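You operate a simulated robot arm through the tools that you are given. There is no shell and no other tool.

You are at the controls of a simulated robot arm. One attempt, no reset.

## Task
Glue the yellow cube, add the blue one, square and clamp them.
Fine: yellow at the fence, one dab, dabber parked, cam knob tight.
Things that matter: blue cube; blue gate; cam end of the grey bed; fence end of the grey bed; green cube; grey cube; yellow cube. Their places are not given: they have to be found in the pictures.

The check looks at the end state, three seconds after you hand in, the way a careful person would. Anything else that was tipped, shoved, dropped, spilled or broken makes it a failure.

## Robot
A 7-joint arm with a two-finger parallel gripper, fixed in place. Base frame: the origin is at the foot of the arm, x ahead of it, y to its left, z up; the work surface is at about z = 0. Readings come in m, rad, newtons and seconds.
With the tool pointing down near the work surface it reaches from about 0.22 to 0.58 m from the base axis. Its first joint turns from -1.152 to 1.152 rad. Payload 2.5 kg.
The tool frame sits at the grasp point between the pads (the TCP): z along the fingers, y along the line on which they close. The tips reach 0.023 m beyond it. Largest opening 0.094 m; finger width 0.038, thickness 0.01; the body of the gripper, 0.054 by 0.096 m, starts 0.039 m behind the TCP.
Orientation is that of the tool frame in the base frame, as [roll, pitch, yaw] about the fixed x, y, z axes, in that order (R = Rz(yaw) Ry(pitch) Rx(roll)). With the fingers straight down and closing along the base's y, the tool's x points along the base's -x, its y along +y and its z along -z.

## Interface
- The arm moves only by the tool nudge_tool. Its argument "commands" is a list of rows, each a list of 7 numbers: the shift along the tool's x, y, z in m, then the turn, a rotation vector about the tool's x, y, z in degrees, then the opening in per cent of the stroke, from 0 (shut) to 100 (fully open). In form: [[tx, ty, tz, ax, ay, az, hand], ...]. A call has 1 to 20 rows; each row is the pose to reach, as a shift and turn from the pose commanded when the call began, along the tool's axes at that moment. A row lasts 0.2 s, in which the tool goes at most 0.05 m and 0.15 rad; a call with a longer step from one row to the next is refused whole, and so is a gripper value outside its range. A pose out of reach is approached as far as the arm can. The call stops where the force on the tool passes 40 N (or 10 N more than at its start, if that is more) or the arm is blocked; 0.2 s more then pass. The fingers move at their own pace (about 0.108 m/s each) and stop on an object; they squeeze with about 38 N. The grip force told is the motor's: it shows also when the fingers shut on nothing. Time passes only in rows, and 0.2 s behind the last, so rows that repeat a pose let the fingers close. It gives the time, the measured TCP pose, the force on the tool (base axes), the opening and the grip force at its end, in the units of the frame above (readings bear some noise), with the torque about the TCP (base axes, N m) and any sound that the robot's microphone picked up, and new pictures: "views" is both (left out), scene, wrist or none.
- Cameras (640 x 400 px; columns grow to the right, rows downward): "scene" is fixed at [0.1333, -0.4069, 0.5594]; the picture's right is [0.87, -0.50, 0.00], its down [-0.26, -0.45, -0.85] and it looks along [0.42, 0.74, -0.52] (base axes); focal length 220 px, centre (320, 200). "wrist" rides on the gripper at [0.086, 0.016, -0.074] in the tool frame; the picture's right is [-0.18, 0.98, 0.00], its down [-0.58, -0.11, -0.81] and it looks along [-0.79, -0.15, 0.59] (tool axes); focal length 243 px, centre (320, 200).
- measure_at(camera, pixels): for up to 12 pixels [column, row] of the newest picture of that camera ("zoom" is the newest enlarged one), the place [x, y, z] in the base frame of the surface seen there, good to about 0.002 m, but the place of the scene camera against the robot may be out by one fixed shift of up to 0.025 m in any direction. It takes no simulated time.
- inspect(camera, box): a new picture of the part [left, top, right, bottom] of that camera's present view, enlarged. It takes no simulated time.
- hand_in(): hands the job in; it is judged then, once.

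Unless the task says otherwise, let go and move clear before handing in.

The tools are called as name(argument=value, ...) on one line, values as JSON. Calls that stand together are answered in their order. nudge_tool: Moves the arm, as the interface text tells. Its arguments: {"type":"object","properties":{"commands":{"type":"array","items":{"type":"array","items":{"type":"number"}}},"views":{"type":"string","enum":["both","scene","wrist","none"]}},"required":["commands"]} The other tools are called the same way: measure_at (camera, pixels) gives the place of the surface under pixels of a picture; inspect (camera, box) takes an enlarged picture of a part of a camera's view; hand_in () hands the job in.

At the start:

```text
time_s: 0.0
ee_pos: [0.404, -0.0393, 0.4106]
tcp_rot: [-3.142, -0.001, 3.141]
ft_force: [0.5, -0.5, 0.6]
wrist_torque: [0.02, -0.03, -0.01]
finger_gap: 0.0941
grasp_force: 0.0
```

scene: 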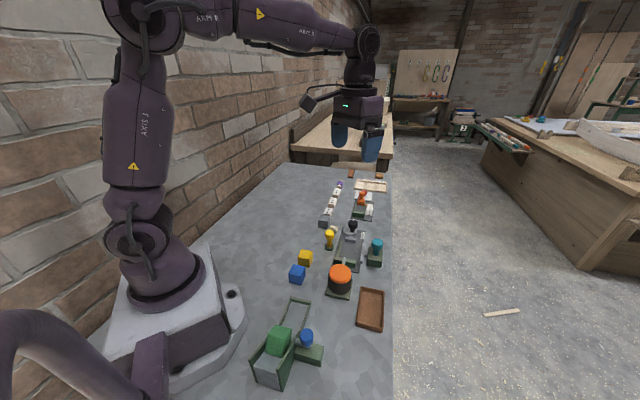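
wrist: 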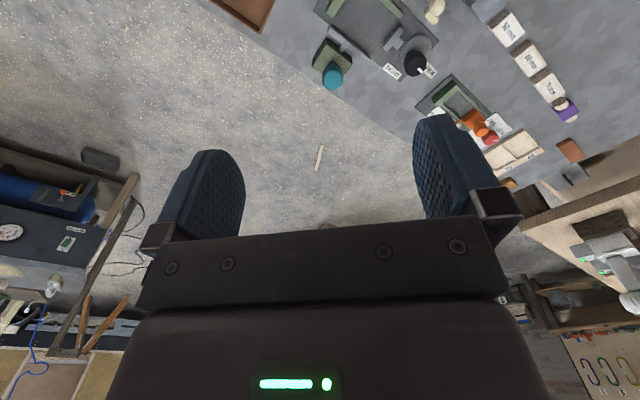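

The scene shows a bench with a blue and a yellow cube near (297,272)/(305,257), a green fixture at (285,345), a glue pot at (340,280), a grey bed at (350,240) and other items. I'll take enlarged pictures before moving.

inspect(camera="scene", box=[230, 280, 400, 390])

inspect(camera="scene", box=[280, 210, 400, 290])

inspect(camera="scene", box=[305, 160, 405, 230])

```text
3.64 times, centred on (315, 335) of scene
```

zoom: 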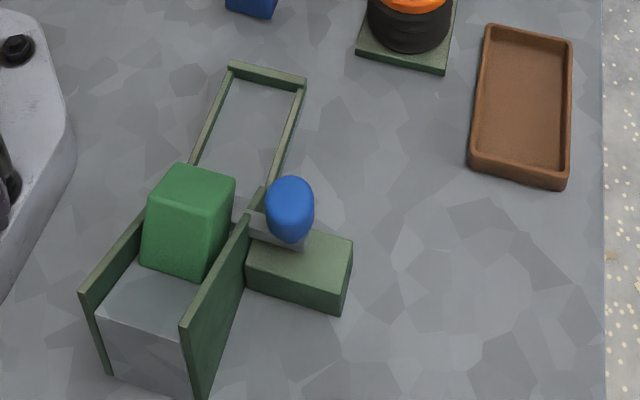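

```text
5.00 times, centred on (340, 250) of scene
```

zoom: 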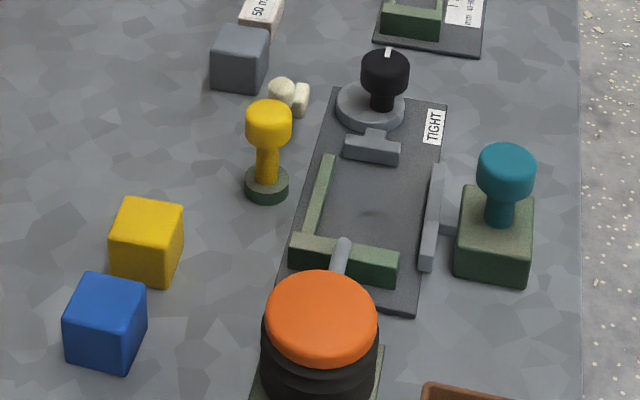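

```text
5.71 times, centred on (355, 195) of scene
```

zoom: 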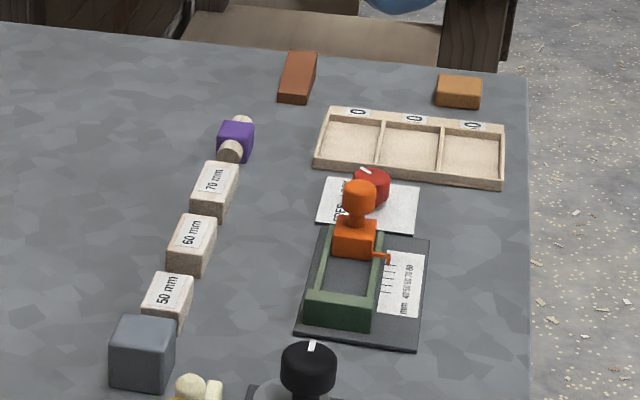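

The zoomed views show a grey bed with a green fence, a cam with black knob ("TIGHT"), a teal side pusher, an orange pump with a nozzle and a yellow-handled dabber. I'll measure places in the scene view before moving.

measure_at(camera="scene", pixels=[[297, 268], [305, 252], [329, 236], [329, 246], [340, 268], [352, 224], [376, 242], [373, 258], [326, 220], [352, 250], [335, 258], [358, 265]])

measure_at(camera="scene", pixels=[[279, 333], [306, 337], [310, 355], [300, 300], [285, 280], [370, 310], [346, 272], [340, 295], [345, 258], [367, 230], [365, 250], [352, 238]])

inspect(camera="wrist", box=[300, 0, 600, 180])

```text
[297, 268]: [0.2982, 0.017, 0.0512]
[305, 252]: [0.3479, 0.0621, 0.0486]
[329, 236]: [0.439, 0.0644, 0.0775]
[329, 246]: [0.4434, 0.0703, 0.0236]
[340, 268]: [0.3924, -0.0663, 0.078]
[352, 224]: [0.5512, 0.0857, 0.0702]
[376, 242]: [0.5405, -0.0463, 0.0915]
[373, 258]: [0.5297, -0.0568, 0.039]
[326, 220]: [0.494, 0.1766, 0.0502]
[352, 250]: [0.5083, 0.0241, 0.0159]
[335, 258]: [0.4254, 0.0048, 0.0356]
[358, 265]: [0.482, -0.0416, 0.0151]
```

```text
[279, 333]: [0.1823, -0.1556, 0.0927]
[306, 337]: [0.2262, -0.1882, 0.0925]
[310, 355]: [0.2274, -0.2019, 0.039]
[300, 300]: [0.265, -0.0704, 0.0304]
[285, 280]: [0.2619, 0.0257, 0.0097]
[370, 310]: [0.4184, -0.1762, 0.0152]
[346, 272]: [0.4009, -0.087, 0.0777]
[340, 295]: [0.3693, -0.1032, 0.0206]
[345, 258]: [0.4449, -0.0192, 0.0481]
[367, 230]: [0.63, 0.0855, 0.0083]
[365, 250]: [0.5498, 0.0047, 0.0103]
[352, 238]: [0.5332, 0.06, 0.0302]
```

```text
2.13 times, centred on (450, 90) of wrist
```

zoom: 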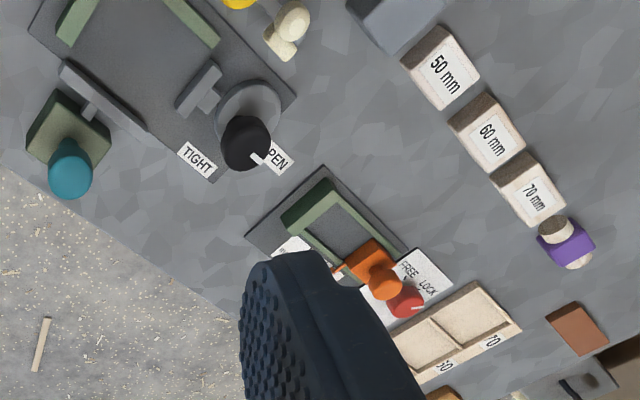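

The wrist picture is mounted upside down and shows the bed at its top edge; I'll measure the visible items there to work out the scene camera's shift.

measure_at(camera="wrist", pixels=[[333, 75], [334, 48], [414, 62], [421, 74], [391, 70], [355, 25], [345, 45], [400, 35], [395, 45], [434, 10], [380, 15], [430, 45]])

nudge_tool(commands=[[0.05, 0, 0, 0, 0, 0, 100], [0.1, 0, 0, 0, 0, 0, 100], [0.14, 0, 0, 0, 0, 0, 100], [0.14, 0, 0, 0, 0, 0, 100]])

```text
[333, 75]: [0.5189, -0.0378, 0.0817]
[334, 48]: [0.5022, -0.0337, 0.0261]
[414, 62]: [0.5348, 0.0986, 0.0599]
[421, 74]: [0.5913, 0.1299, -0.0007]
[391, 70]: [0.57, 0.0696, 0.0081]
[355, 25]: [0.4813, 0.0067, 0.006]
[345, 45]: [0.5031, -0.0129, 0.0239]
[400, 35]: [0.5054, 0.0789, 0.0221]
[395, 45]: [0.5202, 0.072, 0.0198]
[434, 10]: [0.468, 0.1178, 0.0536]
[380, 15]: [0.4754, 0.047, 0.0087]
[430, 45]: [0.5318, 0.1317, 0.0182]
```

```text
time_s: 1.0
ee_pos: [0.2649, -0.0392, 0.4101]
tcp_rot: [-3.141, -0.001, -3.141]
ft_force: [-0.8, 0.3, 0.2]
wrist_torque: [-0.03, -0.02, 0.0]
finger_gap: 0.094
grasp_force: 0.1
```

scene: 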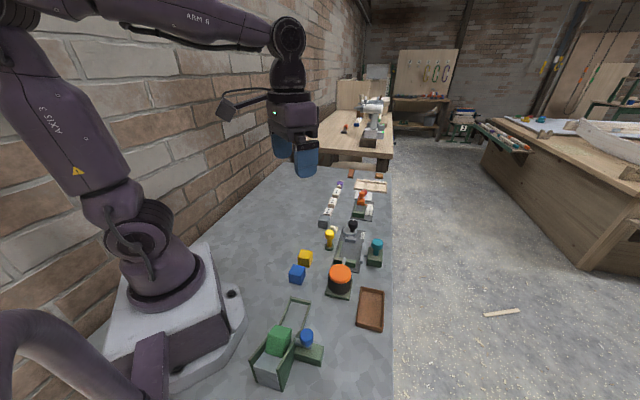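
wrist: 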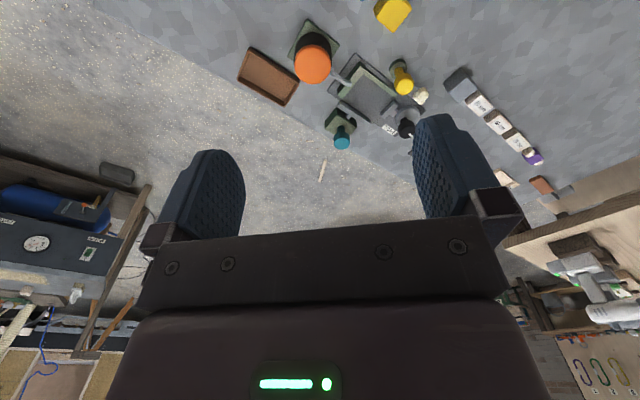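

Now the whole bed is in the wrist view around (365,85). I'll enlarge it.

inspect(camera="wrist", box=[270, 0, 470, 150])

inspect(camera="wrist", box=[320, 50, 440, 150])

```text
2.67 times, centred on (370, 75) of wrist
```

zoom: 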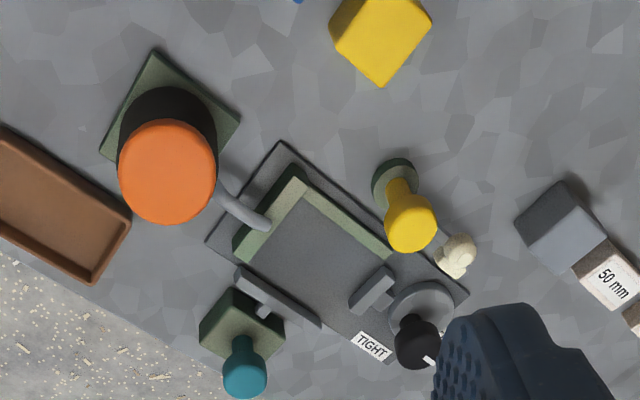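

```text
4.00 times, centred on (380, 100) of wrist
```

zoom: 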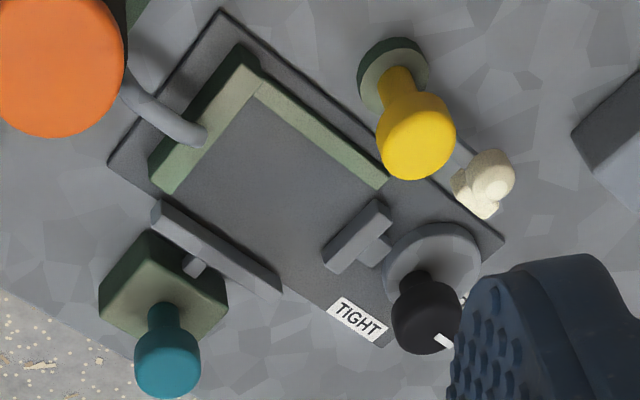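

I'll measure the bed's corners, fence, jaw, pusher and dabber in this enlarged view to find the bed frame's orientation.

measure_at(camera="zoom", pixels=[[222, 14], [113, 160], [495, 240], [382, 340], [242, 50], [157, 155], [168, 185], [255, 95], [382, 180], [265, 85], [220, 250], [280, 285]])

measure_at(camera="zoom", pixels=[[330, 252], [375, 208], [345, 262], [428, 320], [445, 341], [420, 290], [430, 250], [415, 150], [395, 55], [170, 360], [170, 270], [200, 135]])

measure_at(camera="wrist", pixels=[[395, 8], [313, 65], [380, 14], [405, 15], [393, 25], [385, 2], [450, 85], [455, 70], [475, 85], [463, 72], [355, 84], [345, 78]])

```text
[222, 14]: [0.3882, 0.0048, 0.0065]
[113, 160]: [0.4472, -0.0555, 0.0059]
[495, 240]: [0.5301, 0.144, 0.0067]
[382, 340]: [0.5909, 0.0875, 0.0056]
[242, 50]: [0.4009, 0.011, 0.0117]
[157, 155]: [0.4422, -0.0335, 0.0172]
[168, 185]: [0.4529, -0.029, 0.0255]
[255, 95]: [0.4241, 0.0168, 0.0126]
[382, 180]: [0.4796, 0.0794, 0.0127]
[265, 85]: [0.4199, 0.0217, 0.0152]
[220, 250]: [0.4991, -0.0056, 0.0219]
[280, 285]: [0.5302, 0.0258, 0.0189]
```

```text
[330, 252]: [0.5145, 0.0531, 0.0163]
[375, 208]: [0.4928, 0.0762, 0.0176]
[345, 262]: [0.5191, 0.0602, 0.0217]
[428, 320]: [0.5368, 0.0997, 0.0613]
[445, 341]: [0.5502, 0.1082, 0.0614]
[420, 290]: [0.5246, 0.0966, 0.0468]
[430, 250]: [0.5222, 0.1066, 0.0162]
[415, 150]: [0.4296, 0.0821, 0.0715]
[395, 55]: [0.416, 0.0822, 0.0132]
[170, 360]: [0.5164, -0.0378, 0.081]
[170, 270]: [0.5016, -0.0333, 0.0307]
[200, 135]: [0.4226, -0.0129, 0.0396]
```

```text
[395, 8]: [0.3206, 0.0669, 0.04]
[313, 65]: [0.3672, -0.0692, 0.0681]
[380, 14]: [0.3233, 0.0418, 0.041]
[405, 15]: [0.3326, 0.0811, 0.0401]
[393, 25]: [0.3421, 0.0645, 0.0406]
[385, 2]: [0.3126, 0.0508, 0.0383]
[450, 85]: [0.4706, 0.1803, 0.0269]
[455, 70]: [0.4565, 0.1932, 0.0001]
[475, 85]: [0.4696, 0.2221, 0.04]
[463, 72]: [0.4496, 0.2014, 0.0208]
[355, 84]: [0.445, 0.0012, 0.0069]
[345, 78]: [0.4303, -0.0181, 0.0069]
```

The bed lies about 45° to the base (fence end near (0.40,-0.01), cam end near (0.55,0.11)), plate top z≈0.006, cubes 40 mm. I'll bring the wrist camera closer to see the dabber, spout and cam details.

nudge_tool(commands=[[-0.01, 0.01, 0.04, 0, 0, 0, 100], [-0.02, 0.023, 0.08, 0, 0, 0, 100], [-0.03, 0.035, 0.12, 0, 0, 0, 100], [-0.04, 0.047, 0.16, 0, 0, 0, 100], [-0.05, 0.058, 0.2, 0, 0, 0, 100], [-0.055, 0.07, 0.23, 0, 0, 0, 100], [-0.055, 0.07, 0.23, 0, 0, 0, 100]], views="wrist")

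```text
time_s: 2.6
ee_pos: [0.319, 0.0284, 0.1795]
tcp_rot: [-3.141, 0.002, -3.141]
ft_force: [0.2, 0.2, 0.1]
wrist_torque: [0.01, -0.02, 0.03]
finger_gap: 0.094
grasp_force: 0.1
```

wrist: 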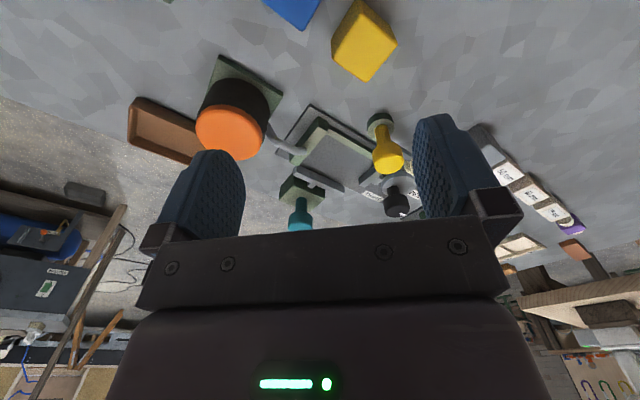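

The view is closer but oblique; I'll enlarge the bed area.

inspect(camera="wrist", box=[255, 85, 435, 225])

inspect(camera="wrist", box=[180, 0, 430, 160])

```text
2.86 times, centred on (345, 155) of wrist
```

zoom: 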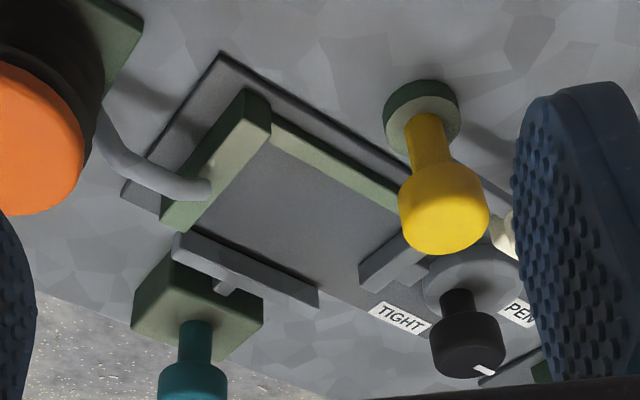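

```text
2.50 times, centred on (305, 80) of wrist
```

zoom: 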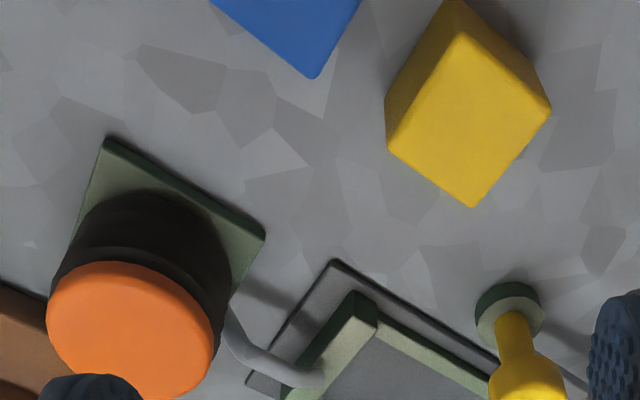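

The yellow cube's top face corners are visible in this zoom at (460,35),(548,110),(472,207),(388,142); I'll measure them and the blue, dabber base and bellows points.

measure_at(camera="zoom", pixels=[[460, 42], [541, 109], [472, 200], [395, 140], [466, 120], [313, 72], [300, 20], [500, 310], [530, 320], [508, 295], [510, 370], [525, 395]])

measure_at(camera="wrist", pixels=[[380, 115], [387, 162], [368, 128], [381, 129], [300, 152], [311, 152], [283, 143], [315, 130], [330, 122], [335, 130], [308, 140], [300, 145]])

```text
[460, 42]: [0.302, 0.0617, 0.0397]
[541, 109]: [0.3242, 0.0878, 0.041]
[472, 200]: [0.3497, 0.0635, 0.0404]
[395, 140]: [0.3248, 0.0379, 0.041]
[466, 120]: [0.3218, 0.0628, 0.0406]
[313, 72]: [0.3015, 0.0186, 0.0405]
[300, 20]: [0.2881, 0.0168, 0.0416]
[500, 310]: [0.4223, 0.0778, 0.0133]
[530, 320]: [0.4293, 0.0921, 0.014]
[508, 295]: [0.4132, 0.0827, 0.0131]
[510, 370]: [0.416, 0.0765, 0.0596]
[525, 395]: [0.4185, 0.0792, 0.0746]
```

```text
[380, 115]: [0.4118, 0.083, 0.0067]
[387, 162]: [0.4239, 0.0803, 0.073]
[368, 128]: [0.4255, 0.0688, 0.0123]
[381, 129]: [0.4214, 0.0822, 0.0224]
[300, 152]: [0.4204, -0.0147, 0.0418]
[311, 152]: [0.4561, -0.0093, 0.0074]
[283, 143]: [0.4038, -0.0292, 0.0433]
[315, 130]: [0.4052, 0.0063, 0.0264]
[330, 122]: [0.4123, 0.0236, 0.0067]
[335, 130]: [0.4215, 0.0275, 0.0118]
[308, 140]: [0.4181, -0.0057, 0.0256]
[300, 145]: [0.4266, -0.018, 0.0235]
```

Yellow's top face centre is about (0.325,0.063), 40 mm high and turned about 45°, nearly in line with the bed. I'll turn the tool by 44.4° so the closing axis lies across the bed and look down on the bed from above the fence end.

nudge_tool(commands=[[-0.02, -0.0045, -0.005, 0, 0, -7.4, 100], [-0.041, -0.009, -0.01, 0, 0, -14.8, 100], [-0.0615, -0.0135, -0.015, 0, 0, -22.2, 100], [-0.082, -0.018, -0.02, 0, 0, -29.6, 100], [-0.1025, -0.0225, -0.025, 0, 0, -37, 100], [-0.123, -0.027, -0.03, 0, 0, -44.4, 100], [-0.123, -0.027, -0.03, 0, 0, -44.4, 100]], views="both")

```text
time_s: 4.2
ee_pos: [0.4418, 0.0033, 0.2105]
tcp_rot: [3.141, 0.001, -2.365]
ft_force: [0.5, 0.4, -0.2]
wrist_torque: [0.03, 0.02, -0.03]
finger_gap: 0.0939
grasp_force: 0.1
```

scene: 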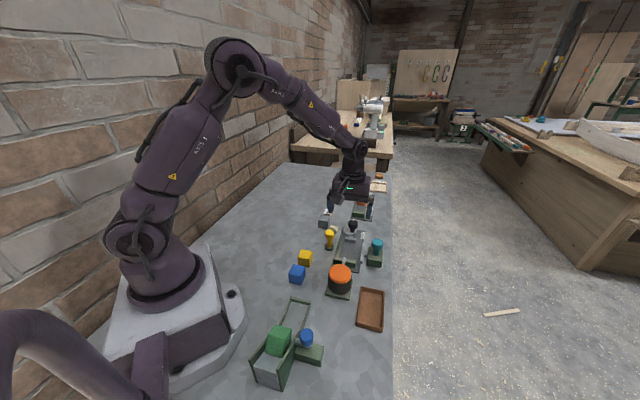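
wrist: 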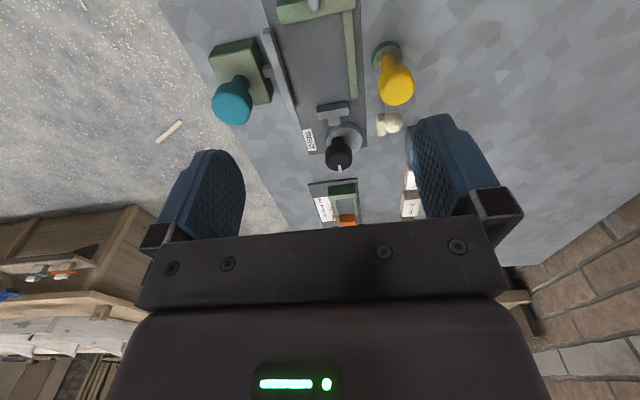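

Now the wrist view looks along the bed, with the fence at top (315,10) and the cam knob at (338,153). I'll enlarge both halves.

inspect(camera="wrist", box=[200, 0, 430, 144])

inspect(camera="wrist", box=[280, 60, 430, 230])

```text
2.78 times, centred on (315, 72) of wrist
```

zoom: 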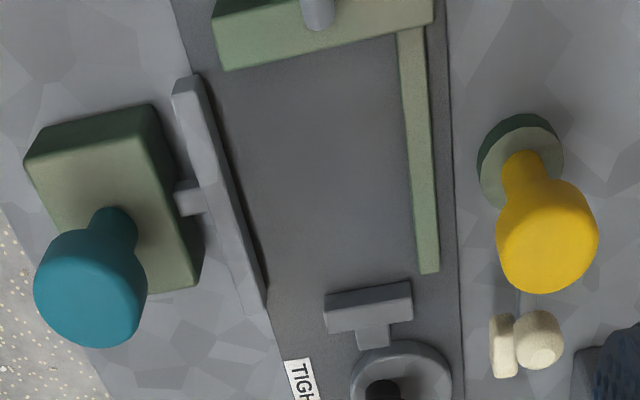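

```text
2.35 times, centred on (355, 145) of wrist
```

zoom: 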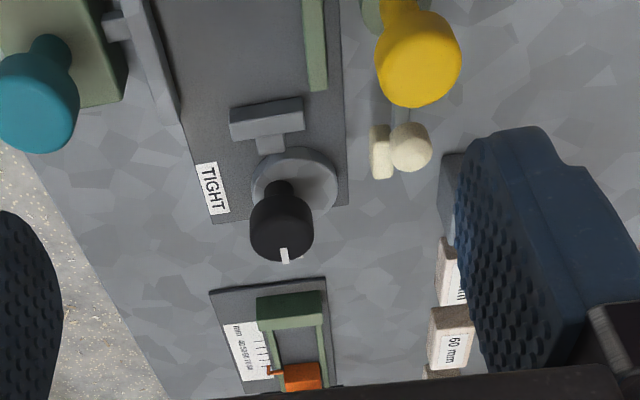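

The cream object near (400,125) by the dabber is unclear, so I'll measure it along with the jaw, cam and knob points.

measure_at(camera="zoom", pixels=[[380, 150], [410, 145], [400, 108], [284, 255], [283, 235], [280, 190], [232, 137], [302, 127], [300, 102], [232, 110], [212, 190], [320, 85]])

inspect(camera="scene", box=[310, 210, 390, 270])

inspect(camera="wrist", box=[360, 30, 440, 150])

```text
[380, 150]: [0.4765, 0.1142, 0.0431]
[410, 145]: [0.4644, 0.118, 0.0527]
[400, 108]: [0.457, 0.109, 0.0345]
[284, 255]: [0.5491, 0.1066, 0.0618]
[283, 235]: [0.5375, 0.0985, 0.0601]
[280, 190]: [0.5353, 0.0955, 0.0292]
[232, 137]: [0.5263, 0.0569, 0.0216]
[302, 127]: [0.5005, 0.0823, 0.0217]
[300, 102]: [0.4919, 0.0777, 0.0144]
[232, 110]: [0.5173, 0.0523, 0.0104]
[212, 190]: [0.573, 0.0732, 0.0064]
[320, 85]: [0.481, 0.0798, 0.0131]
```

```text
6.67 times, centred on (350, 240) of scene
```

zoom: 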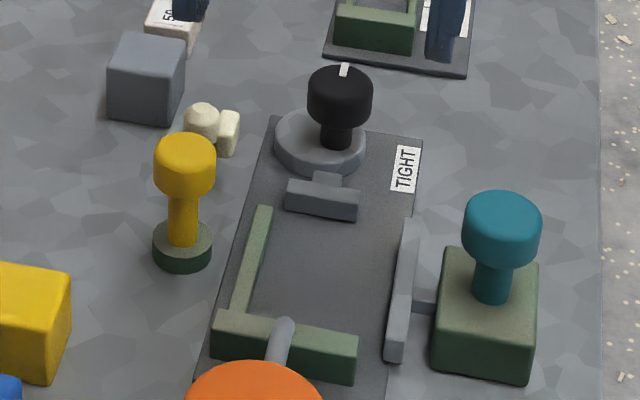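

```text
3.33 times, centred on (400, 90) of wrist
```

zoom: 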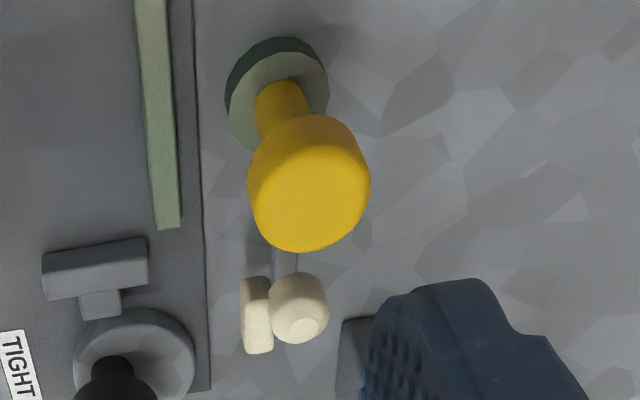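

The cream head is at z≈0.045 and joined by a thin arm (z≈0.035) to the yellow-knobbed post, so the dabber is a swing arm whose pad would reach the yellow cube's cam-side face. I'll measure it more closely.

measure_at(camera="zoom", pixels=[[257, 285], [257, 345], [245, 315], [268, 315], [300, 290], [300, 335], [320, 310], [285, 262], [308, 185], [278, 60], [245, 120], [280, 95]])

measure_at(camera="wrist", pixels=[[315, 5], [314, 10], [285, 15], [282, 24], [340, 10], [352, 9], [348, 50], [345, 15], [267, 35], [292, 105], [300, 100], [350, 95]])

```text
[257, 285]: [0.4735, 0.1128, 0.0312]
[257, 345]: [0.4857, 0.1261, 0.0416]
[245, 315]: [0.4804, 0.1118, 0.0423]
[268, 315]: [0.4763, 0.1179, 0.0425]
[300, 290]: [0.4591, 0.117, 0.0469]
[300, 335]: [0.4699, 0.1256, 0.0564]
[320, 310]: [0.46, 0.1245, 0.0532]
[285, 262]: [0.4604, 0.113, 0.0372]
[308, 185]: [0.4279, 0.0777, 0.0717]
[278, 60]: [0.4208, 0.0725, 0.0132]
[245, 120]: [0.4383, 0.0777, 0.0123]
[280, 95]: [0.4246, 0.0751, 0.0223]
```

```text
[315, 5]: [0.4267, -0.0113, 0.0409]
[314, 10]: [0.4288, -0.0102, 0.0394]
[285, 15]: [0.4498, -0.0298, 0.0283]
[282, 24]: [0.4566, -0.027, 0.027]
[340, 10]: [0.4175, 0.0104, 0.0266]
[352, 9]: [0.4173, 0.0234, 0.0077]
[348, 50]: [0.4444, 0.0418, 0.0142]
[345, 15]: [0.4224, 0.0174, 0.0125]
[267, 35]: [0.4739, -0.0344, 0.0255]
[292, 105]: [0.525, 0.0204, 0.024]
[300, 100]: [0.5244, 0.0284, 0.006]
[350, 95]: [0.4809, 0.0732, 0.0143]
```

Geometry so far: post near (0.425,0.082), arm along the bed direction with the pad on the bed side, so a 90° clockwise turn should dab yellow's face. I'll back off 6 cm along the bed to measure the fence and rail edges precisely.

nudge_tool(commands=[[0.03, 0, 0, 0, 0, 0, 100], [0.06, 0, 0, 0, 0, 0, 100], [0.06, 0, 0, 0, 0, 0, 100]], views="wrist")

inspect(camera="wrist", box=[220, 10, 420, 135])

```text
time_s: 5.0
ee_pos: [0.4008, -0.038, 0.2103]
tcp_rot: [3.141, -0.001, -2.368]
ft_force: [-0.6, 0.5, -0.4]
wrist_torque: [-0.03, 0.02, 0.02]
finger_gap: 0.0939
grasp_force: 0.0
```

wrist: 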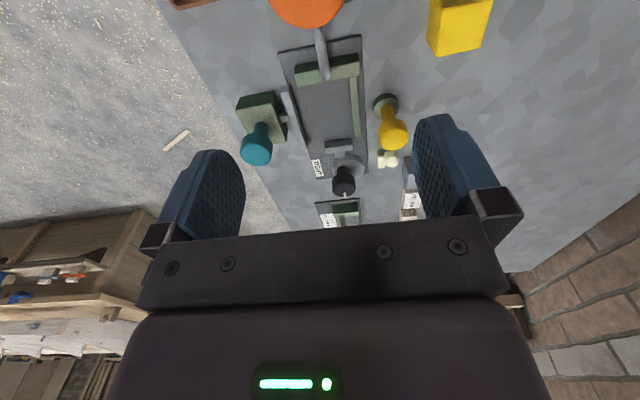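

```text
3.20 times, centred on (320, 72) of wrist
```

zoom: 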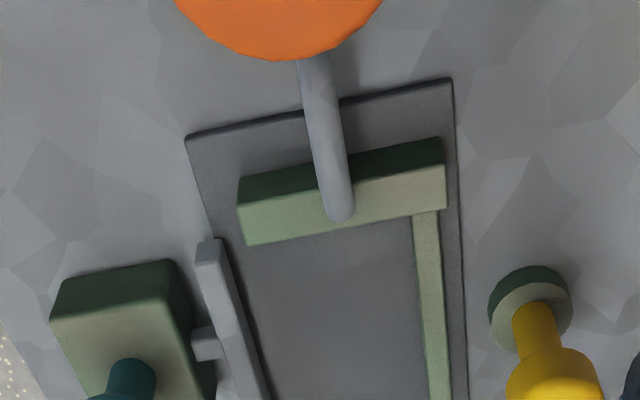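

I'll measure the fence's inner edge, the rail's inner edge, spout tip and pusher plate here.

measure_at(camera="zoom", pixels=[[255, 239], [300, 230], [385, 213], [438, 203], [243, 215], [440, 170], [419, 240], [424, 300], [432, 380], [341, 213], [340, 190], [320, 100]])

measure_at(camera="zoom", pixels=[[218, 250], [235, 300], [255, 370], [204, 250], [265, 238], [411, 214], [411, 260], [420, 350], [188, 140], [450, 82], [440, 230], [447, 330]])

```text
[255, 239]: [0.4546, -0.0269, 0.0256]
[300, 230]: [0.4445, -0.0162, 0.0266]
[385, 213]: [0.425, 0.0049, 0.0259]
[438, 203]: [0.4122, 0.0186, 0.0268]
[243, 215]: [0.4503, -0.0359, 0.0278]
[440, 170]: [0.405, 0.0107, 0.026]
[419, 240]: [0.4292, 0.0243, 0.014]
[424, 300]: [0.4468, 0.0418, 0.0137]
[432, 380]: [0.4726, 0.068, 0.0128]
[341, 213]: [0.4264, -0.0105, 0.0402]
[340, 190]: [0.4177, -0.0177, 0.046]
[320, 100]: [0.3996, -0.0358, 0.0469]
```

```text
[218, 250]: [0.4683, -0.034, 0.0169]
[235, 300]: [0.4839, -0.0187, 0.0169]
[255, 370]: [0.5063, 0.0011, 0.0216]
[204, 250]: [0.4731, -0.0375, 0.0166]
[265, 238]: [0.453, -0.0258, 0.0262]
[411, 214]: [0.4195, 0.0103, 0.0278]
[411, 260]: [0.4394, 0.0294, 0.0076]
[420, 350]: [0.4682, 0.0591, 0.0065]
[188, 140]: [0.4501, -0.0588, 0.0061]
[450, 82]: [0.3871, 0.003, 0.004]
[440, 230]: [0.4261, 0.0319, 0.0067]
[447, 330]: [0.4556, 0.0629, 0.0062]
```

Bed frame is fixed at ~45°: fence face at U=(x+y)/√2≈0.304, rail face at V=(x−y)/√2≈0.288, so yellow's seat is about (0.447,0.011). I'll move above the yellow cube at (0.325,0.063).

nudge_tool(commands=[[-0.0041, 0.0312, 0.01, 0, 0, 0, 100], [-0.0082, 0.0625, 0.03, 0, 0, 0, 100], [-0.0123, 0.0937, 0.06, 0, 0, 0, 100], [-0.0164, 0.1249, 0.09, 0, 0, 0, 100], [-0.0164, 0.1249, 0.09, 0, 0, 0, 100]], views="both")

```text
time_s: 6.2
ee_pos: [0.322, 0.0613, 0.1184]
tcp_rot: [-3.141, 0.0, -2.367]
ft_force: [-0.3, 0.9, -0.2]
wrist_torque: [0.03, -0.01, 0.01]
finger_gap: 0.0942
grasp_force: 0.0
```

scene: 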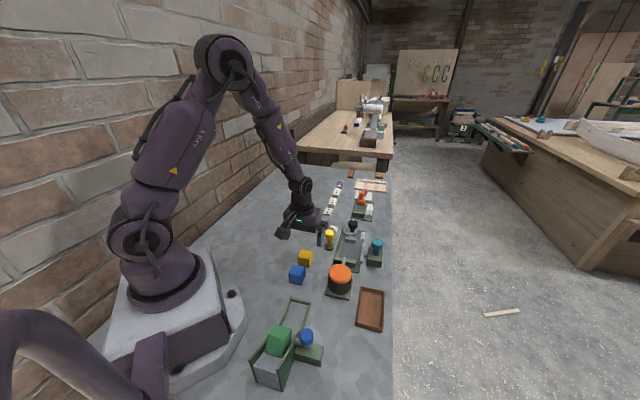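
wrist: 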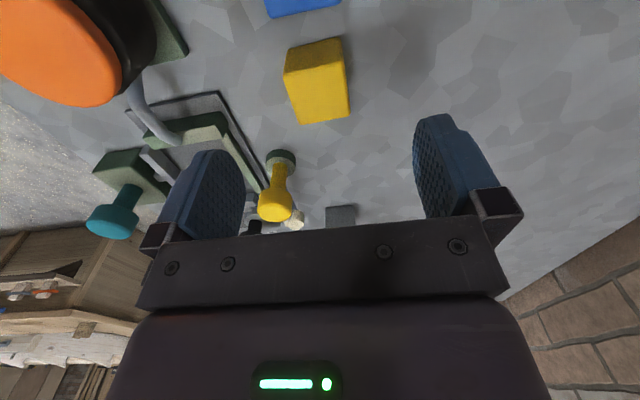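

The cube is below, at (318,85) in the wrist view, between the fingers. I'll re-measure its top corners from this nearer view before descending.

inspect(camera="wrist", box=[260, 0, 380, 140])

nudge_tool(commands=[[0, 0, 0, 0, 0, 0, 100]], views="none")

```text
2.86 times, centred on (320, 70) of wrist
```

zoom: 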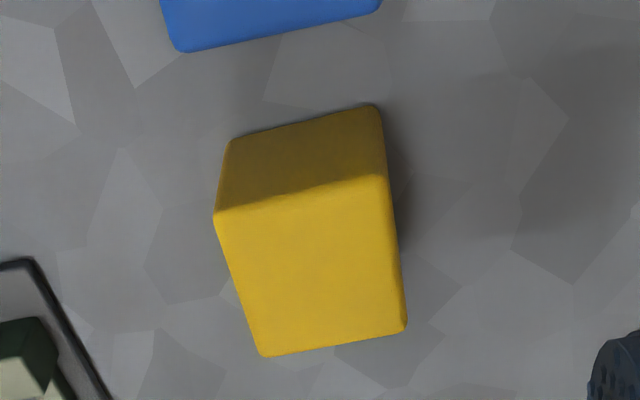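

```text
time_s: 6.6
ee_pos: [0.3219, 0.0613, 0.1195]
tcp_rot: [3.141, 0.0, -2.367]
ft_force: [-0.3, -0.8, 0.3]
wrist_torque: [-0.02, -0.04, -0.02]
finger_gap: 0.0941
grasp_force: 0.0
```

The pose reads steady at (0.322,0.061); I'll measure the yellow top face corners and the blue edge in this zoom.

measure_at(camera="zoom", pixels=[[222, 217], [383, 182], [400, 326], [264, 350], [310, 265], [240, 285], [394, 255], [300, 199], [332, 340], [180, 48], [375, 8], [280, 30]])

```text
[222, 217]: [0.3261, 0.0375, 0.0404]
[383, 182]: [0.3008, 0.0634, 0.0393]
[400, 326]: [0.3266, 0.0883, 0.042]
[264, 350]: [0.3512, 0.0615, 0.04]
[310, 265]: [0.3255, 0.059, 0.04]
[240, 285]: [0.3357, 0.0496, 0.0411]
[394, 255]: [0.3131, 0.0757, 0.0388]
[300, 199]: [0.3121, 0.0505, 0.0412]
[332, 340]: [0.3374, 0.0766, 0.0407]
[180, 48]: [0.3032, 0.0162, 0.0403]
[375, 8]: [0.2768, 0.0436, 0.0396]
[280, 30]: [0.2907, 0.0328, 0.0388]
```

Yellow's centre is (0.326,0.063), turned 44°, so I'll shift 4 mm, descend to z≈0.036 and close.

nudge_tool(commands=[[-0.004, -0.0019, 0.02, 0, 0, 0, 100], [-0.004, -0.0019, 0.045, 0, 0, 0, 100], [-0.004, -0.0019, 0.07, 0, 0, 0, 100], [-0.004, -0.0019, 0.083, 0, 0, 0, 100], [-0.004, -0.0019, 0.083, 0, 0, 0, 100]], views="both")

```text
time_s: 7.8
ee_pos: [0.3293, 0.0637, 0.0368]
tcp_rot: [3.14, 0.0, -2.366]
ft_force: [0.3, -0.2, 0.1]
wrist_torque: [-0.01, 0.0, 0.02]
finger_gap: 0.094
grasp_force: 0.0
```

scene: 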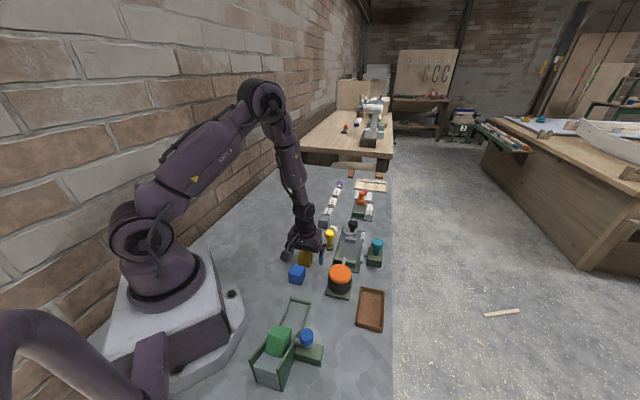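
wrist: 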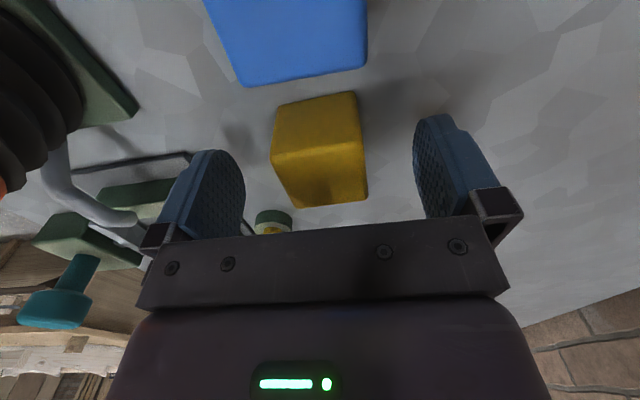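

TCP reads (0.3293,0.0637), 3 mm too far along the bed direction; I'll correct by +3 mm tool x, +1.5 mm tool y and close on the cube.

nudge_tool(commands=[[0.003, 0.0015, 0.0005, 0, 0, 0, 100], [0.003, 0.0015, 0.0005, 0, 0, 0, 60], [0.003, 0.0015, 0.0005, 0, 0, 0, 0], [0.003, 0.0015, 0.0005, 0, 0, 0, 0], [0.003, 0.0015, 0.0005, 0, 0, 0, 0]], views="wrist")

```text
time_s: 9.0
ee_pos: [0.3252, 0.0626, 0.0365]
tcp_rot: [3.142, 0.0, -2.367]
ft_force: [0.2, -0.3, -0.6]
wrist_torque: [-0.01, -0.01, 0.01]
finger_gap: 0.039
grasp_force: 37.4
```

wrist: 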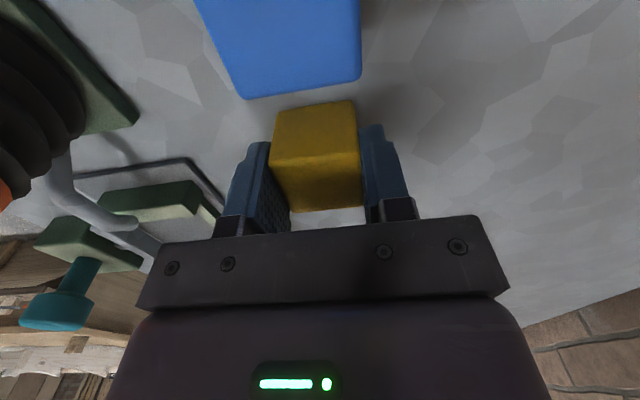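

Yellow is gripped (gap 0.039). I'll lift it 9 cm and carry it over the bed's fence seat.

nudge_tool(commands=[[0, 0, -0.03, 0, 0, 0, 0], [0, 0, -0.06, 0, 0, 0, 0], [0, 0, -0.09, 0, 0, 0, 0], [-0.012, -0.028, -0.09, 0, 0, 0, 0], [-0.026, -0.06, -0.09, 0, 0, 0, 0], [-0.04, -0.092, -0.09, 0, 0, 0, 0], [-0.0538, -0.1242, -0.09, 0, 0, 0, 0], [-0.0538, -0.1242, -0.09, 0, 0, 0, 0]], views="both")

```text
time_s: 10.8
ee_pos: [0.4498, 0.0136, 0.1288]
tcp_rot: [3.141, 0.0, -2.366]
ft_force: [0.3, -1.1, 0.7]
wrist_torque: [0.03, -0.03, 0.01]
finger_gap: 0.0389
grasp_force: 37.6
```

scene: 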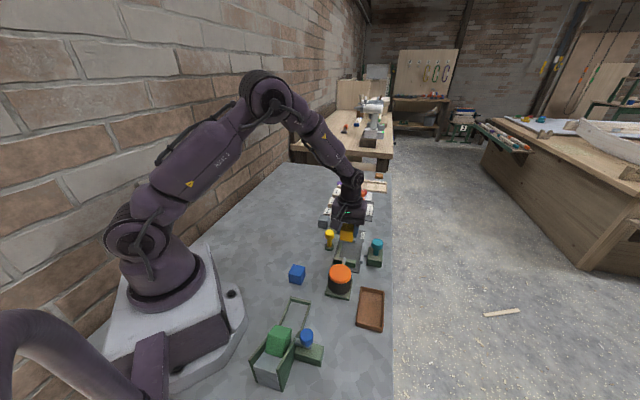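
wrist: 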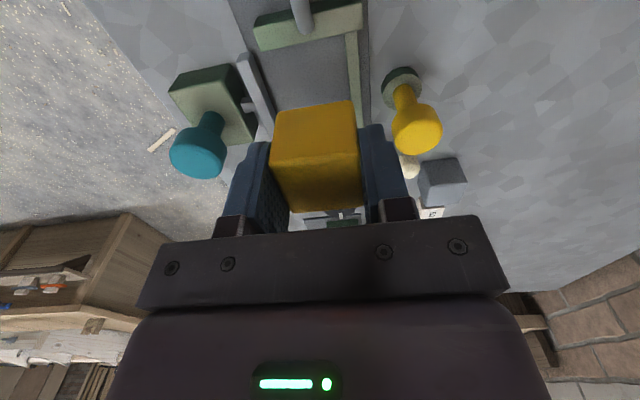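

Over the seat now at U=0.328, V=0.308. I'll trim and descend part way to z≈0.065 to check drift before the final lowering.

nudge_tool(commands=[[0.0, -0.002, 0.02, 0, 0, 0, 0], [0.0, -0.002, 0.04, 0, 0, 0, 0], [0.0, -0.002, 0.06, 0, 0, 0, 0], [0.0, -0.002, 0.06, 0, 0, 0, 0]], views="wrist")

inspect(camera="wrist", box=[180, 0, 440, 240])

```text
time_s: 11.8
ee_pos: [0.4501, 0.0112, 0.067]
tcp_rot: [-3.141, -0.001, -2.368]
ft_force: [0.0, -0.3, -0.1]
wrist_torque: [0.02, 0.04, -0.01]
finger_gap: 0.039
grasp_force: 37.9
```

wrist: 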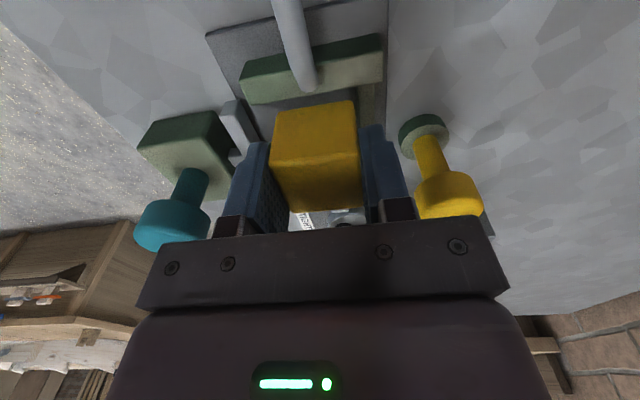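

```text
1.67 times, centred on (310, 120) of wrist
```

zoom: 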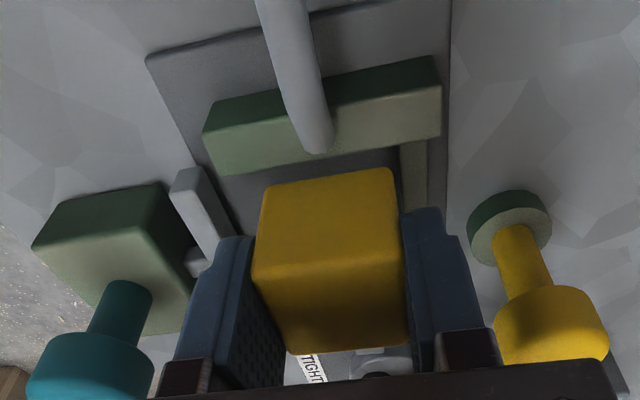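

The cube hangs just ahead of the fence; I'll check the gap between its fence-side face and the fence edge.

measure_at(camera="zoom", pixels=[[272, 195], [330, 185], [384, 177], [225, 168], [300, 155], [370, 145], [432, 132], [330, 230], [408, 165], [406, 190], [424, 180], [318, 148]])

```text
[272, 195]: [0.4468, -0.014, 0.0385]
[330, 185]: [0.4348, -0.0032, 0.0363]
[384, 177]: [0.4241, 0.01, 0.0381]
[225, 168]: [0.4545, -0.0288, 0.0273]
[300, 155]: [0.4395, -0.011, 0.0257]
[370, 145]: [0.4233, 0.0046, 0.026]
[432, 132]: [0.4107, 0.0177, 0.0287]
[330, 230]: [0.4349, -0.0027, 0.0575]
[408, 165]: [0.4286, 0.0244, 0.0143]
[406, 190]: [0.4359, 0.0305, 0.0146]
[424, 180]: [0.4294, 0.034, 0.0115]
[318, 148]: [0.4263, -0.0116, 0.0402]
```

Gap to the fence is about 2.5 mm and to the rail about 3 mm, so I'll lower the cube to the bed and watch the force.

nudge_tool(commands=[[0, 0, 0.012, 0, 0, 0, 0], [0, 0, 0.02, 0, 0, 0, 0], [0, 0, 0.0225, 0, 0, 0, 0], [0, 0, 0.0235, 0, 0, 0, 0], [0, 0, 0.0235, 0, 0, 0, 0]], views="wrist")

```text
time_s: 13.0
ee_pos: [0.451, 0.0106, 0.0434]
tcp_rot: [3.141, -0.001, -2.366]
ft_force: [0.3, 0.4, -0.2]
wrist_torque: [0.02, 0.01, -0.01]
finger_gap: 0.0388
grasp_force: 38.4
```

wrist: 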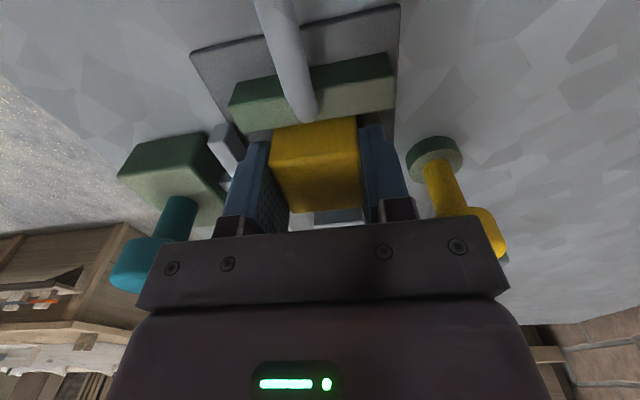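

No contact force yet at z=0.0434; I'll go down 1 mm more and see.

nudge_tool(commands=[[0, 0, 0.001, 0, 0, 0, 0], [0, 0, 0.001, 0, 0, 0, 0]], views="none")

```text
time_s: 13.6
ee_pos: [0.4505, 0.0105, 0.0415]
tcp_rot: [-3.141, 0.0, -2.366]
ft_force: [1.3, -0.2, 1.9]
wrist_torque: [-0.02, 0.03, -0.01]
finger_gap: 0.0389
grasp_force: 38.2
```

A slight vertical contact (1.9 N) shows it's just at the bed. Now I'll push gently toward the fence.

nudge_tool(commands=[[0.001, 0, 0, 0, 0, 0, 0], [0.002, 0, 0, 0, 0, 0, 0], [0.002, 0, 0, 0, 0, 0, 0]], views="none")

```text
time_s: 14.4
ee_pos: [0.4503, 0.009, 0.0427]
tcp_rot: [-3.14, 0.002, -2.364]
ft_force: [3.9, 4.4, 9.1]
wrist_torque: [-0.01, 0.06, 0.06]
finger_gap: 0.0389
grasp_force: 37.8
```

Force is 5.9 N along the push with 9 N vertical, so some is friction; I'll ease up 0.7 mm and push a bit more.

nudge_tool(commands=[[0, 0, -0.0007, 0, 0, 0, 0], [0.001, 0, -0.0007, 0, 0, 0, 0], [0.001, 0, -0.0007, 0, 0, 0, 0]], views="wrist")

inspect(camera="wrist", box=[200, 30, 420, 240])

```text
time_s: 15.2
ee_pos: [0.4487, 0.0108, 0.041]
tcp_rot: [3.141, 0.003, -2.366]
ft_force: [11.1, 9.5, -5.5]
wrist_torque: [0.28, -0.16, 0.37]
finger_gap: 0.0388
grasp_force: 38.1
```

wrist: 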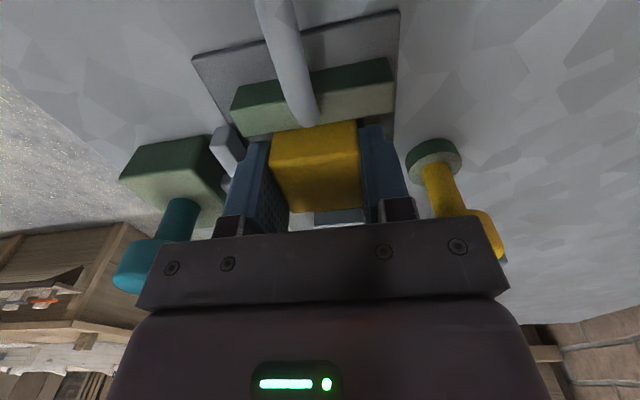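

```text
1.90 times, centred on (310, 135) of wrist
```

zoom: 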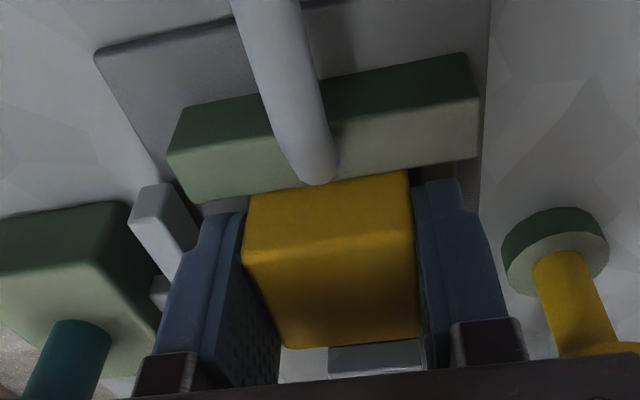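

Yellow now bears on the fence (14.6 N along +U). I'll relax that and slide it sideways toward the rail until it touches.

nudge_tool(commands=[[-0.001, 0, 0.0003, 0, 0, 0, 0], [-0.001, 0.001, 0.0003, 0, 0, 0, 0], [-0.001, 0.002, 0.0003, 0, 0, 0, 0], [-0.001, 0.002, 0.0003, 0, 0, 0, 0]], views="none")

```text
time_s: 16.2
ee_pos: [0.4477, 0.0107, 0.0437]
tcp_rot: [3.141, 0.0, -2.366]
ft_force: [6.0, 2.5, -0.1]
wrist_torque: [0.01, -0.14, 0.16]
finger_gap: 0.0388
grasp_force: 37.6
```

A small sideways reaction (≈2.5 N); I'll continue 1.5 mm more toward the rail.

nudge_tool(commands=[[0, 0.001, 0, 0, 0, 0, 0], [0, 0.0015, 0, 0, 0, 0, 0], [0, 0.0015, 0, 0, 0, 0, 0]], views="none")

```text
time_s: 17.0
ee_pos: [0.4475, 0.0114, 0.0427]
tcp_rot: [-3.14, 0.001, -2.367]
ft_force: [9.5, 2.4, 0.6]
wrist_torque: [-0.04, -0.21, 0.28]
finger_gap: 0.0392
grasp_force: 38.0
```

Let me relieve the fence pressure slightly and push 1 mm more toward the rail to tell friction from contact.

nudge_tool(commands=[[-0.0007, 0, 0, 0, 0, 0, 0], [-0.0007, 0.001, 0, 0, 0, 0, 0], [-0.0007, 0.001, 0, 0, 0, 0, 0]], views="none")

```text
time_s: 17.8
ee_pos: [0.4465, 0.0114, 0.0432]
tcp_rot: [-3.14, -0.001, -2.368]
ft_force: [5.6, -7.5, -0.1]
wrist_torque: [-0.26, -0.23, 0.19]
finger_gap: 0.0388
grasp_force: 37.7
```

Rail contact is clear now (9 N across) with the fence barely touching. I'll balance the two and release by opening to about 60%.

nudge_tool(commands=[[0.0006, -0.0006, 0, 0, 0, 0, 0], [0.0006, -0.0006, 0, 0, 0, 0, 0], [0.0006, -0.0006, 0, 0, 0, 0, 45], [0.0006, -0.0006, 0, 0, 0, 0, 58], [0.0006, -0.0006, 0, 0, 0, 0, 58]], views="wrist")

```text
time_s: 19.0
ee_pos: [0.4464, 0.0124, 0.0441]
tcp_rot: [-3.14, 0.0, -2.367]
ft_force: [-1.0, 0.2, 0.9]
wrist_torque: [-0.01, -0.02, -0.02]
finger_gap: 0.0547
grasp_force: 0.1
```

wrist: 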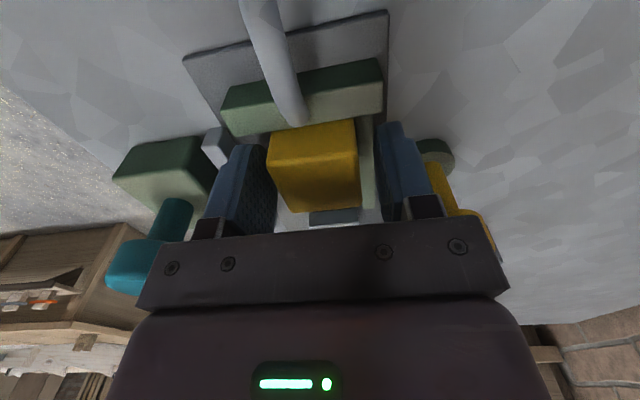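

Released with force near zero. I'll rise straight up 8 cm and look at the seat.

nudge_tool(commands=[[0, 0, -0.02, 0, 0, 0, 58], [0, 0, -0.05, 0, 0, 0, 58], [0, 0, -0.085, 0, 0, 0, 58], [0, 0, -0.12, 0, 0, 0, 58], [0, 0, -0.12, 0, 0, 0, 58]], views="both")

inspect(camera="wrist", box=[200, 0, 440, 160])

inspect(camera="scene", box=[300, 205, 400, 275])

```text
time_s: 20.2
ee_pos: [0.4451, 0.0126, 0.1626]
tcp_rot: [3.141, -0.001, -2.366]
ft_force: [0.4, -0.1, 0.4]
wrist_torque: [0.02, -0.01, -0.01]
finger_gap: 0.0545
grasp_force: 0.1
```

scene: 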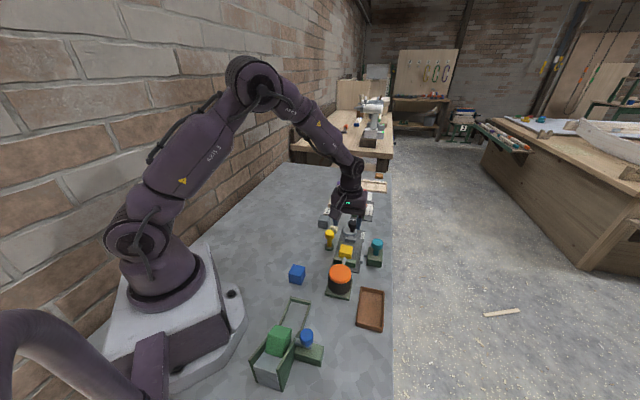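
wrist: 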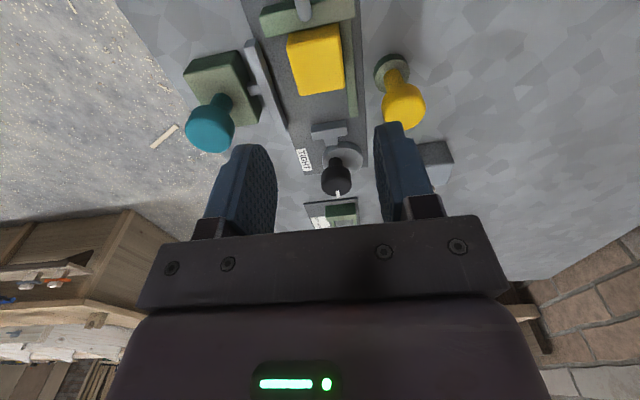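

```text
2.50 times, centred on (320, 80) of wrist
```

zoom: 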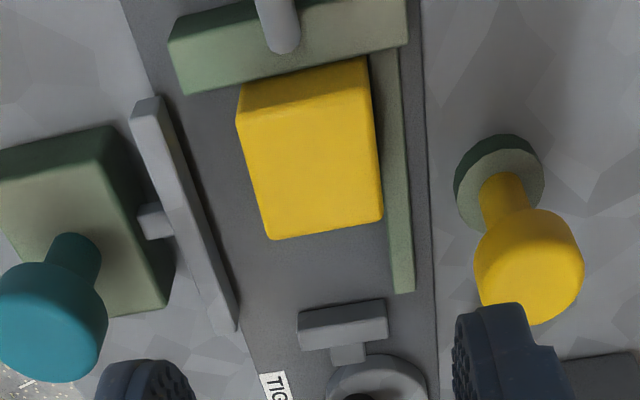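

```text
5.71 times, centred on (350, 240) of scene
```

zoom: 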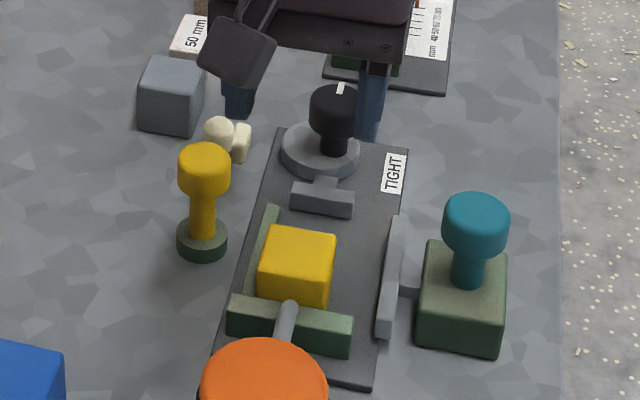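

Yellow sits square to fence and rail. Next the dabber: I'll measure its knob and base in the wrist view.

measure_at(camera="wrist", pixels=[[404, 107], [398, 107], [410, 107], [404, 98], [404, 117], [421, 106], [386, 106], [390, 72], [376, 72], [403, 72], [390, 57], [395, 85]])

measure_at(camera="wrist", pixels=[[320, 65], [300, 35], [340, 25], [350, 85], [311, 93], [335, 90], [297, 50], [346, 50], [336, 180], [337, 192], [322, 130], [346, 125]])

```text
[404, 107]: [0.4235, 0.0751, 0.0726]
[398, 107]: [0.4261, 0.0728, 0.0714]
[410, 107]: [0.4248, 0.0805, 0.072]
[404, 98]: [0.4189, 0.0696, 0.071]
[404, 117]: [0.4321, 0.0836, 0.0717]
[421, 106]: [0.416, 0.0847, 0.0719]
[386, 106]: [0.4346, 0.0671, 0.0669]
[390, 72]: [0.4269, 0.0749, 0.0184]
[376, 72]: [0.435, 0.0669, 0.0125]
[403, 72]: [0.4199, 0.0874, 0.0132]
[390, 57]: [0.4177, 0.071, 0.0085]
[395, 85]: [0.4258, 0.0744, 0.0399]
```

```text
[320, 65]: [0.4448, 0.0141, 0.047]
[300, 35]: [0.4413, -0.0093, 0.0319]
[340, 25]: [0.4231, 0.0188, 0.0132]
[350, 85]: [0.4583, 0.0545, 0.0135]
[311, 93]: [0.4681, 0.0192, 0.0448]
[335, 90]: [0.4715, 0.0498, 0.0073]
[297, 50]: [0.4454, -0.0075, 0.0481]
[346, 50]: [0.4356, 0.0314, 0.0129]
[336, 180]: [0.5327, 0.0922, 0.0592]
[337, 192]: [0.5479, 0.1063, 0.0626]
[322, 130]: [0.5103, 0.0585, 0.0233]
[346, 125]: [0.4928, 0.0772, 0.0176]
```

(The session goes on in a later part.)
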